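You operate a simulated robot arm through the tools that you are given. There is no shell and no other tool. Be economical: measure what you need, move in short steps, check, and stop when the job is done.

Carry out the task below with a simulated robot arm. There is one attempt and no reset: what you move stays moved.

TASK
Slide the potato along the table top until it stands next to the rolled green sock.
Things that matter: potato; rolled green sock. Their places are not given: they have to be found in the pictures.

It is judged by the outcome, as a careful person would: the job done as asked, and still so three seconds after it is handed in. It fails if anything else is knocked over, pushed out of place, dropped, spilled or broken.

THE ROBOT
A 7-joint arm with a two-finger parallel gripper, fixed in place. Base frame: the origin is at the foot of the arm, x ahead of it, y to its left, z up; the work surface is at about z = 0.76. Lengths are in m, angles in degrees, forces in N, time in s.
With the tool pointing down near the work surface it reaches from about 0.3 to 0.7 m from the base axis. Its first joint turns from -66.0 to 66.0 degrees. Payload 1.57 kg.
Tool frame: the origin (TCP) lies between the finger pads and is the grasp point; the fingertips stand 0.03 m ahead of it; z points along the fingers, y is the line along which they close. The gripper opens to 0.11 m. The fingers are 0.024 m wide and 0.012 m thick; the gripper's body (0.048 by 0.112 m) begins 0.078 m behind the TCP.
Orientation is that of the tool frame in the base frame, as a unit quaternion [x, y, z, w]. With the fingers straight down and closing along the base's y, the tool's x points along the base's -x, its y along +y and its z along -z.

THE INTERFACE
- The arm moves only by the tool move_arm. Its argument "plan" is a list of rows, each a list of 7 numbers: the turn, a rotation vector about the tool's x, y, z in units of 6 degrees (1.0 is 6 degrees), then the shift along the tool's x, y, z in units of 40 mm (1.0 is 40 mm), then the opening in per cent of the stroke, from 0 (shut) to 100 (fully open). In form: [[rx, ry, rz, tx, ty, tz, hand], ...]. A call has 1 to 20 rows; each row shifts and turns the commanded pose from where the row before left it, along the tool's axes as they then stand. A call with a number of a shift or a turn outside -1 to 1 is refused whole. A row lasts 0.2 s, in which the tool goes at most 0.05 m and 8.6 degrees; a call with a longer step from one row to the next is refused whole, and so is a gripper value outside its range. A pose out of reach is approached as far as the arm can. The call stops where the force on the tool passes 40 N (or 10 N more than at its start, if that is more) or the arm is blocked; 0.2 s more then pass. The fingers move at their own pace (about 0.108 m/s each) and stop on an object; they squeeze with about 34 N. The grip force told is the motor's: it shows also when the fingers shut on nothing. Time passes only in rows, and 0.2 s behind the last, so rows that do not move let the fingers close. It gives the time, the measured TCP pose, the force on the tool (base axes), the opening and the grip force at its end, in the units of the frame above (readings bear some noise).
- Cameras (640 x 400 px; columns grow to the right, rows downward): "scene" is fixed at [0.1779, -0.4001, 1.3949]; the picture's right is [0.59, -0.81, 0.00], its down [-0.56, -0.41, -0.72] and it looks along [0.59, 0.43, -0.69] (base axes); focal length 376 px, centre (320, 200). "wrist" rides on the gripper at [-0.036, 0, -0.08] in the tool frame; the picture's right is [0.00, -1.00, 0.00], its down [0.97, 0.00, -0.24] and it looks along [0.24, 0.00, 0.97] (tool axes); focal length 218 px, centre (320, 200).
- camera(camera): a new picture of that camera. No time passes.
- probe_pixels(camera, pixels): for up to 12 pixels [column, row] of the newest picture of that camera ("zoom" is the newest enlarged one), the place [x, y, z] in the base frame of the surface seen there, good to about 0.002 m, but the place of the scene camera against the robot may be out by one fixed shift of up to 0.012 m in any direction. No time passes.
- close_up(camera, box): a new picture of the part [left, top, right, bottom] of that camera's present view, enlarged. No time passes.
- hand_in(): hands the job in; it is judged then, once.

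Work in short steps. Measure before you move; look again where a grasp or a placing could have gone wrong, and mend it. You have 60 turns and 22 pictures in all, the two below and enlarged ones among them. Open the gripper and draw the arm clear of the work before you hand the job in, unless the task says otherwise; then end with one line.

The tools are called after "Request:" as a command line: name --pt "numbers of a row" for each row, then --argument value for the rest, lists and objects as JSON in quotes. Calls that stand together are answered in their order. move_arm: Moves the arm, as the interface text tells. Its arguments: {"type":"object","properties":{"plan":{"type":"array","items":{"type":"array","items":{"type":"number"}}}},"required":["plan"]} The other tools are called the same way: camera (camera) takes a picture; probe_pixels (camera, pixels) gives the place of the surface under pixels of a picture; close_up (camera, box) takes an enlarged picture of a part of a camera's view; hand_in () hands the job in.

At the start:

```text
time: 0.0
ee_pos: [0.4231, 0.0568, 1.0041]
orientation: [0.0, 1.0, 0.001, -0.001]
ft_force: [1.1, 0.9, -0.4]
opening: 0.11
finger_force: 0.0
```

scene: 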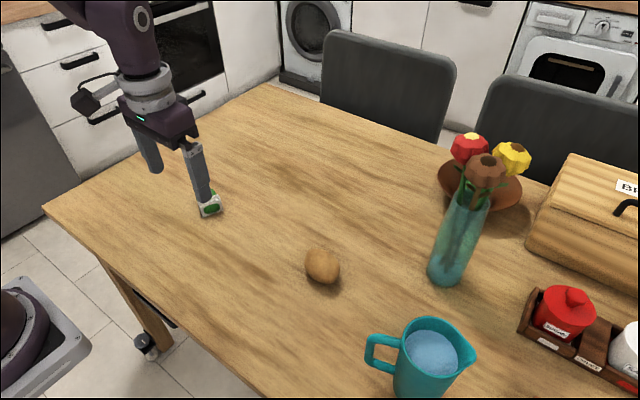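
wrist: 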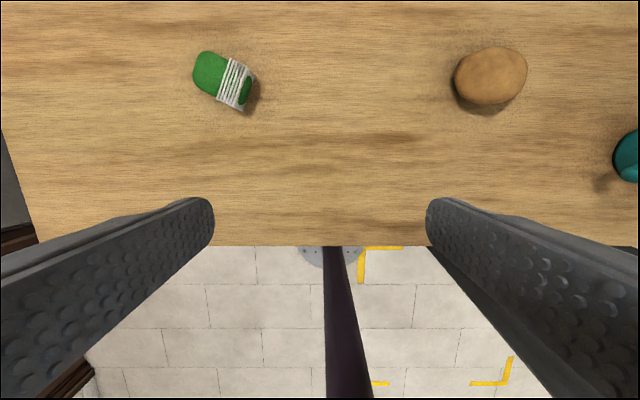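

The wrist picture shows the sock at about (225,80) and the potato at about (490,78). I'll probe both, in both views.

Request:
probe_pixels --camera "wrist" --pixels '[[490, 75], [456, 78], [526, 72], [490, 48], [490, 103], [225, 80], [194, 72], [255, 85], [205, 52], [238, 108], [245, 90], [212, 75]]'

Request:
probe_pixels --camera "scene" --pixels '[[322, 262], [306, 265], [339, 268], [322, 249], [322, 282], [210, 205], [201, 210], [219, 208], [300, 300], [260, 230]]'

Request:
close_up --camera "wrist" --box '[160, 20, 560, 150]'

```text
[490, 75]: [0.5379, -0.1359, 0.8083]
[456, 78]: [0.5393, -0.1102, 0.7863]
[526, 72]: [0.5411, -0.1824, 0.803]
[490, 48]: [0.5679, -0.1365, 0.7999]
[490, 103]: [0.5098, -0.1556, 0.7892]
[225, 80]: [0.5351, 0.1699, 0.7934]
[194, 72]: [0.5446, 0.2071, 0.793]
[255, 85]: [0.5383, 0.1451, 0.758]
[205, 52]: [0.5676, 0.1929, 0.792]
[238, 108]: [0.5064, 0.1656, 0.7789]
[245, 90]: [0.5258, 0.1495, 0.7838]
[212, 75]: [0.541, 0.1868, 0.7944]
```

```text
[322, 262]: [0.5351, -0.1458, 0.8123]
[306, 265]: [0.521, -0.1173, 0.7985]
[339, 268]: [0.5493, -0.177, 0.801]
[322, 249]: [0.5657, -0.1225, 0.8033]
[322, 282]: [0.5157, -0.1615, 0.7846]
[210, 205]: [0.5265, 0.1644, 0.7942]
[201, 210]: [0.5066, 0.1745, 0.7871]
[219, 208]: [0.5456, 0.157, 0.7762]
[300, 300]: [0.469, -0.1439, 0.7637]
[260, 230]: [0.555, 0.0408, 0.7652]
```

```text
1.60 times, centred on (360, 85) of wrist
```

zoom: 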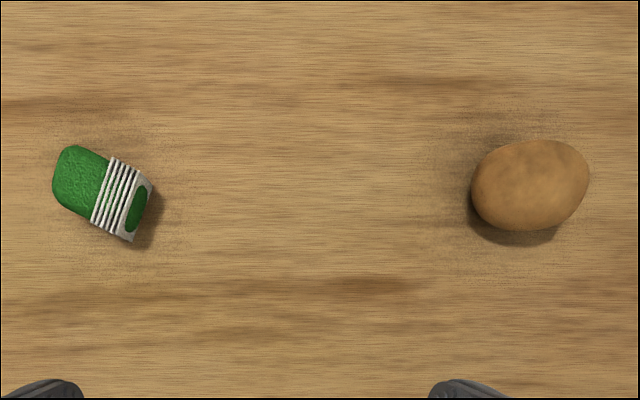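

The potato is about 72 x 58 mm, centred near (0.538, -0.147), with its top at z≈0.81. The sock's near edge is at y≈0.148. I'll move above the potato and turn the tool +75° so the fingers close across its short axis, which leaves the +y side free.

Request:
move_arm --pt "0 0 0 -0.479 -0.85 0 100" --pt "0 0 0 -0.479 -0.85 0 100" --pt "0 0 0 -0.479 -0.85 0 100" --pt "0 0 0 -0.479 -0.85 0 100" --pt "0 0 0 -0.479 -0.85 0 100" --pt "0 0 0 -0.479 -0.85 0 100" --pt "0 0 1 0 0 0 100" --pt "0 0 1 0 0 0 100" --pt "0 0 1 0 0 0 100" --pt "0 0 1 0 0 0 100" --pt "0 0 1 0 0 0 100" --pt "0 0 1 0 0 0 100" --pt "0 0 1 0 0 0 100" --pt "0 0 1 0 0 0 100" --pt "0 0 1 0 0 0 100" --pt "0 0 1 0 0 0 100" --pt "0 0 1 0 0 0 100" --pt "0 0 1 0 0 0 100" --pt "0 0 0.5 0 0 0 100"

Request:
camera --camera "wrist"

Request:
camera --camera "scene"

```text
time: 4.0
ee_pos: [0.538, -0.1462, 1.0033]
orientation: [0.609, 0.793, 0.001, 0.0]
ft_force: [0.6, 0.1, 0.3]
opening: 0.1101
finger_force: 0.1
```

```text
18 pictures are left
```

wrist: 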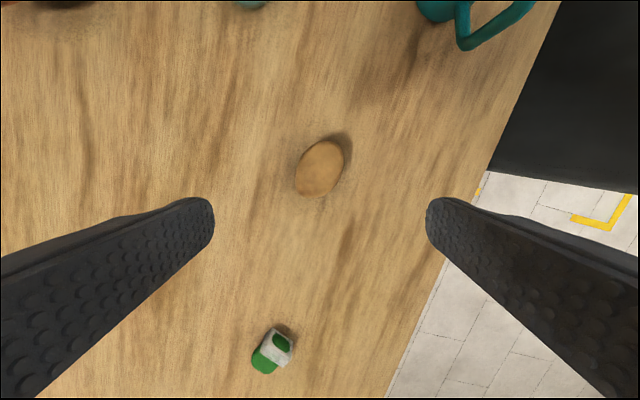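

```text
17 pictures are left
```

scene: 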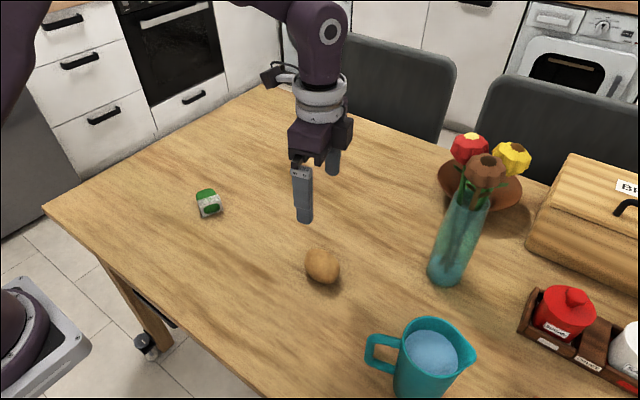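

The potato's long axis is at about 20° to the picture's vertical here, so I'll probe its outline more carefully before descending.

Request:
close_up --camera "wrist" --box '[270, 115, 370, 215]'

Request:
probe_pixels --camera "wrist" --pixels '[[320, 168], [297, 178], [342, 158], [310, 196], [332, 143], [316, 196], [298, 168], [341, 168], [280, 332], [275, 345], [293, 345], [268, 333]]'

```text
4.00 times, centred on (320, 165) of wrist
```

zoom: 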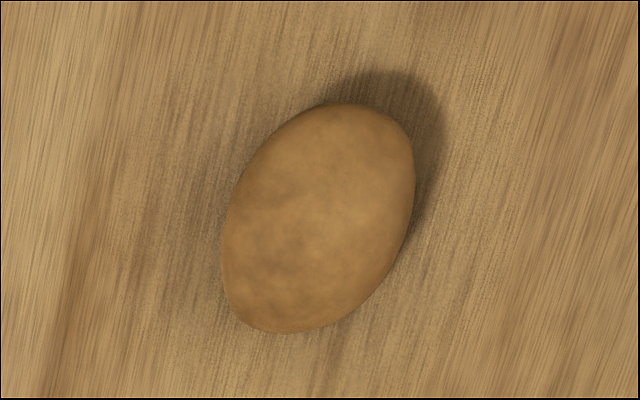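

```text
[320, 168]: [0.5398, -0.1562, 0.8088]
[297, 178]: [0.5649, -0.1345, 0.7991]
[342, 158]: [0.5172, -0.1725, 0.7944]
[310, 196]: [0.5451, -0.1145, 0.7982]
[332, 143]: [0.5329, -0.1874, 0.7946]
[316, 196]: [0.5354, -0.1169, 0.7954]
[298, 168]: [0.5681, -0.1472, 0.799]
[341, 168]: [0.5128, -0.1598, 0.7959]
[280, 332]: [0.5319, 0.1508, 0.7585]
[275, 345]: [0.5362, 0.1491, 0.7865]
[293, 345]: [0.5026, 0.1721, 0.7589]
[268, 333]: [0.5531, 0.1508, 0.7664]
```

Better estimate: centre (0.540, -0.151), with the long axis about 9° off y. I'll turn 20° more, centre over the potato and go down to z≈0.797, which puts the fingertips about 6 mm above the table.

Request:
move_arm --pt "0 0 1 0 0 0 100" --pt "0 0 1 0 0 0 100" --pt "0 0 1 0 0 0 100" --pt "0 0 0.333 0 0 0 100" --pt "0 0 0 -0.12 0.06 0.8 100" --pt "0 0 0 0 0 0.8 100" --pt "0 0 0 0 0 0.8 100" --pt "0 0 0 0 0 0.8 100" --pt "0 0 0 0 0 0.8 100" --pt "0 0 0 0 0 0.6 100" --pt "0 0 0 0 0 0.4 100" --pt "0 0 0 0 0 0.16 100" --pt "0 0 0 0 0 0 100"

Request:
camera --camera "wrist"

```text
time: 6.8
ee_pos: [0.5402, -0.1511, 0.7968]
orientation: [0.737, 0.676, 0.0, 0.0]
ft_force: [-0.1, 0.8, 0.6]
opening: 0.1098
finger_force: 0.0
```

```text
15 pictures are left
```

wrist: 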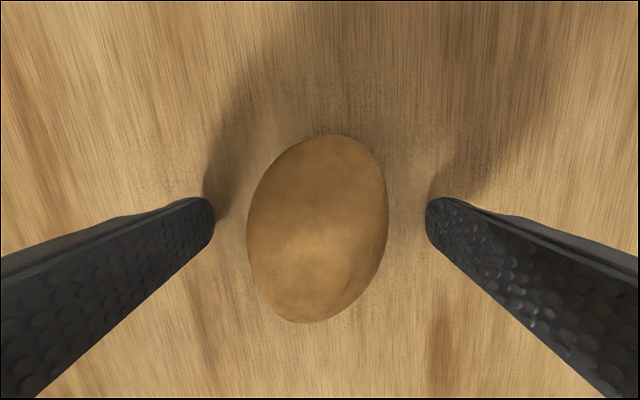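

The potato sits between the fingers, slightly closer to the left one. I'll close on it gradually, without moving the arm.

Request:
move_arm --pt "0 0 0 0 0 0 75" --pt "0 0 0 0 0 0 65" --pt "0 0 0 0 0 0 58" --pt "0 0 0 0 0 0 54" --pt "0 0 0 0 0 0 50" --pt "0 0 0 0 0 0 46" --pt "0 0 0 0 0 0 42" --pt "0 0 0 0 0 0 42"

Request:
camera --camera "wrist"

```text
time: 8.6
ee_pos: [0.5387, -0.1534, 0.7967]
orientation: [0.738, 0.675, 0.001, 0.0]
ft_force: [0.3, -0.5, 2.6]
opening: 0.0575
finger_force: 34.1
```

```text
14 pictures are left
```

wrist: 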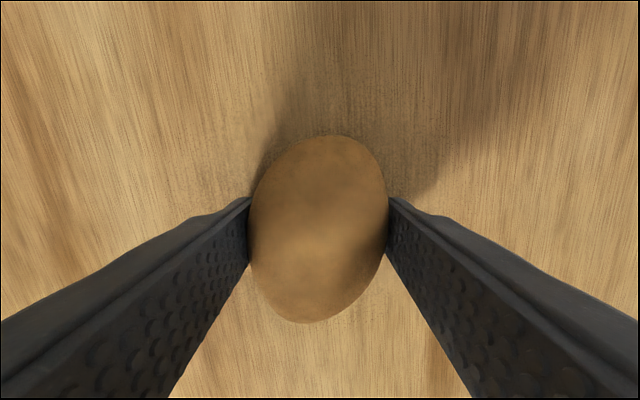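

The grip holds at 57.5 mm. I'll slide 0.22 m toward +y at constant height, then check the remaining gap.

Request:
move_arm --pt "0 0 0 0.25 -0.022 0 42" --pt "0 0 0 0.498 -0.0435 0 42" --pt "0 0 0 0.498 -0.0435 0 42" --pt "0 0 0 0.498 -0.0435 0 42" --pt "0 0 0 0.498 -0.0435 0 42" --pt "0 0 0 0.498 -0.0435 0 42" --pt "0 0 0 0.498 -0.0435 0 42" --pt "0 0 0 0.498 -0.0435 0 42" --pt "0 0 0 0.498 -0.0435 0 42" --pt "0 0 0 0.498 -0.0435 0 42" --pt "0 0 0 0.498 -0.0435 0 42" --pt "0 0 0 0.25 -0.022 0 42" --pt "0 0 0 0 0 0 42"

Request:
camera --camera "wrist"

Request:
camera --camera "scene"

```text
time: 11.4
ee_pos: [0.54, 0.0682, 0.7969]
orientation: [0.737, 0.676, 0.0, 0.0]
ft_force: [1.0, -8.9, 19.8]
opening: 0.0581
finger_force: 34.1
```

```text
13 pictures are left
```

wrist: 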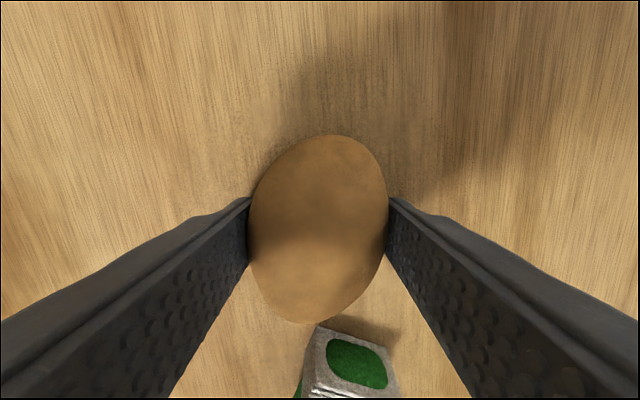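

```text
12 pictures are left
```

scene: 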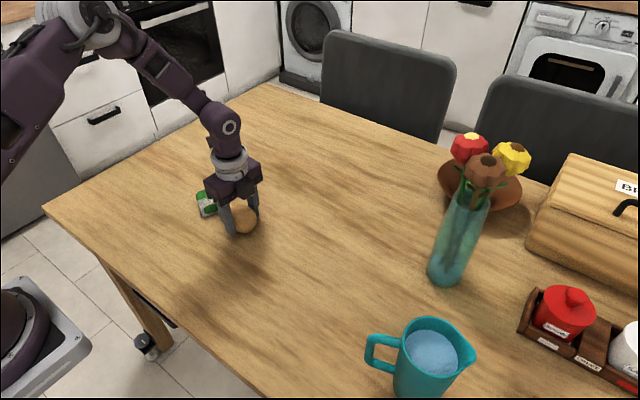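

Now I'll measure the gap between the potato and the sock in the wrist picture.

Request:
probe_pixels --camera "wrist" --pixels '[[304, 318], [315, 318], [290, 316], [325, 314], [318, 336], [313, 345], [340, 337], [330, 332], [370, 342], [390, 348], [308, 375], [392, 385]]'

Request:
close_up --camera "scene" --box '[180, 170, 280, 250]'

```text
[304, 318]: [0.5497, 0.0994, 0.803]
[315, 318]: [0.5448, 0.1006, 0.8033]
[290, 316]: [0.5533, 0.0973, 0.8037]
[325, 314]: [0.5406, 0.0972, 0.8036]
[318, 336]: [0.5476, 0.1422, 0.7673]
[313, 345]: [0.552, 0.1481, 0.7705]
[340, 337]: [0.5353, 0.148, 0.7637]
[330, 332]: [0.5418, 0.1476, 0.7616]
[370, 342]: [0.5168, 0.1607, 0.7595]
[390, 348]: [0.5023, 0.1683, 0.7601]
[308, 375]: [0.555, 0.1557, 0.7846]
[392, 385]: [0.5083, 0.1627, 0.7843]
```

```text
5.00 times, centred on (230, 210) of scene
```

zoom: 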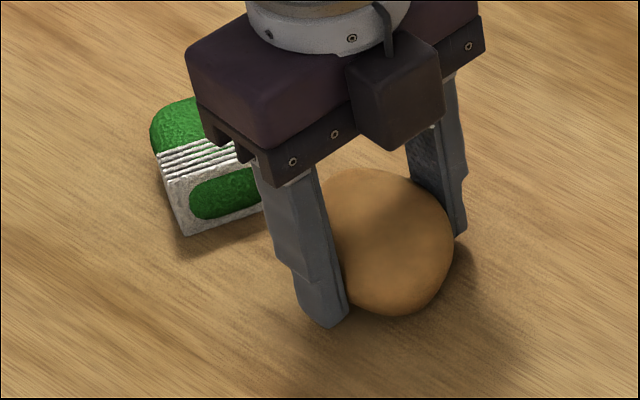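

The potato's front is at y≈0.107 and the sock's nearest corner at y≈0.143, so the gap is about 36 mm. I'll slide 25 mm more to leave about 11 mm.

Request:
move_arm --pt "0 0 0 0.2 -0.0175 0 42" --pt "0 0 0 0.2 -0.0175 0 42" --pt "0 0 0 0.222 -0.019 0 42" --pt "0 0 0 0 0 0 42"

Request:
camera --camera "wrist"

Request:
probe_pixels --camera "wrist" --pixels '[[304, 318], [315, 318], [318, 336], [330, 327], [340, 327], [320, 327]]'

```text
time: 12.4
ee_pos: [0.5397, 0.0932, 0.7962]
orientation: [0.737, 0.675, 0.0, -0.001]
ft_force: [-2.3, -7.4, 14.4]
opening: 0.0577
finger_force: 33.9
```

```text
10 pictures are left
```

wrist: 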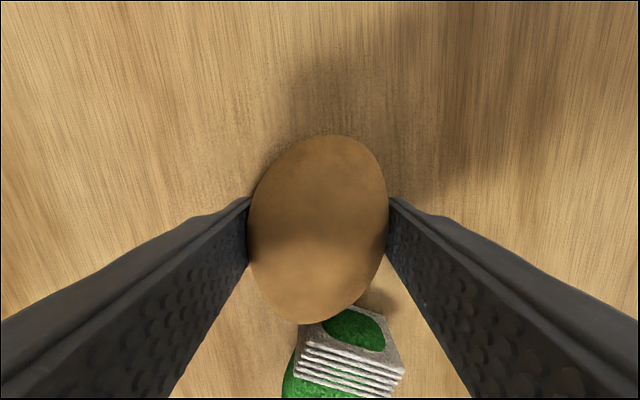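

```text
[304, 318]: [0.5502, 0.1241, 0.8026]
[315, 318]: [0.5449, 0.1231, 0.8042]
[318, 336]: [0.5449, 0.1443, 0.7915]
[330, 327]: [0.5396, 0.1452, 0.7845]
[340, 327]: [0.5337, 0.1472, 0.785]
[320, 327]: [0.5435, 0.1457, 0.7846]
```

The sock hasn't moved and the gap is about 12 mm. I'll open gently and lift straight up.

Request:
move_arm --pt "0 0 0 0 0 0 54" --pt "0 0 0 0 0 0 60" --pt "0 0 0 0 0 0 75" --pt "0 0 0 0 0 0 95" --pt "0 0 0 0 0 0 95" --pt "0 0 0 0 0 -0.4 95" --pt "0 0 0 0 0 -0.8 95" --pt "0 0 0 0 0 -1 95" --pt "0 0 0 0 0 -1 95" --pt "0 0 0 0 0 -1 95" --pt "0 0 0 0 0 -1 95" --pt "0 0 0 0 0 0 95"

Request:
camera --camera "scene"

Request:
camera --camera "wrist"

```text
time: 15.0
ee_pos: [0.5387, 0.0934, 1.006]
orientation: [0.738, 0.675, 0.0, 0.0]
ft_force: [0.4, -0.1, -0.1]
opening: 0.1044
finger_force: 0.1
```

```text
9 pictures are left
```

scene: 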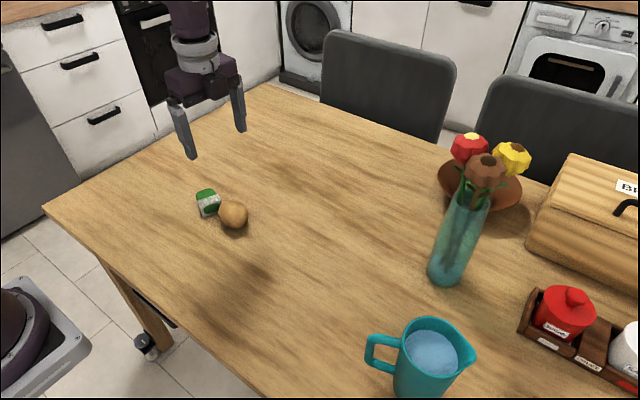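

```text
8 pictures are left
```

wrist: 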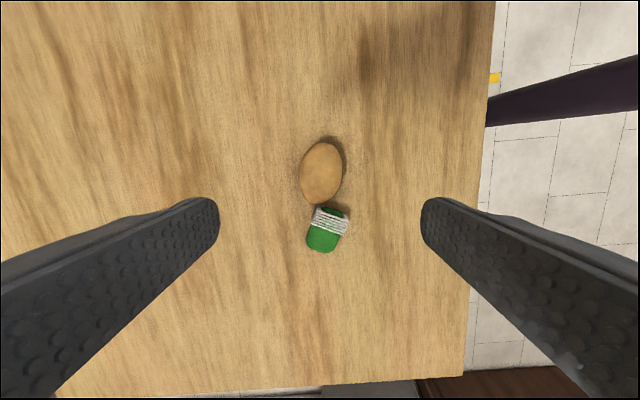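

The potato now rests right beside the sock, which hasn't moved. Nothing else was disturbed and the arm is clear, so I'll hand in.

Request:
hand_in

```text
The job is handed in.
```

I slid the potato along the table until it stood next to the rolled green sock, about 12 mm away, then opened the gripper, drew the arm clear and handed the job in.
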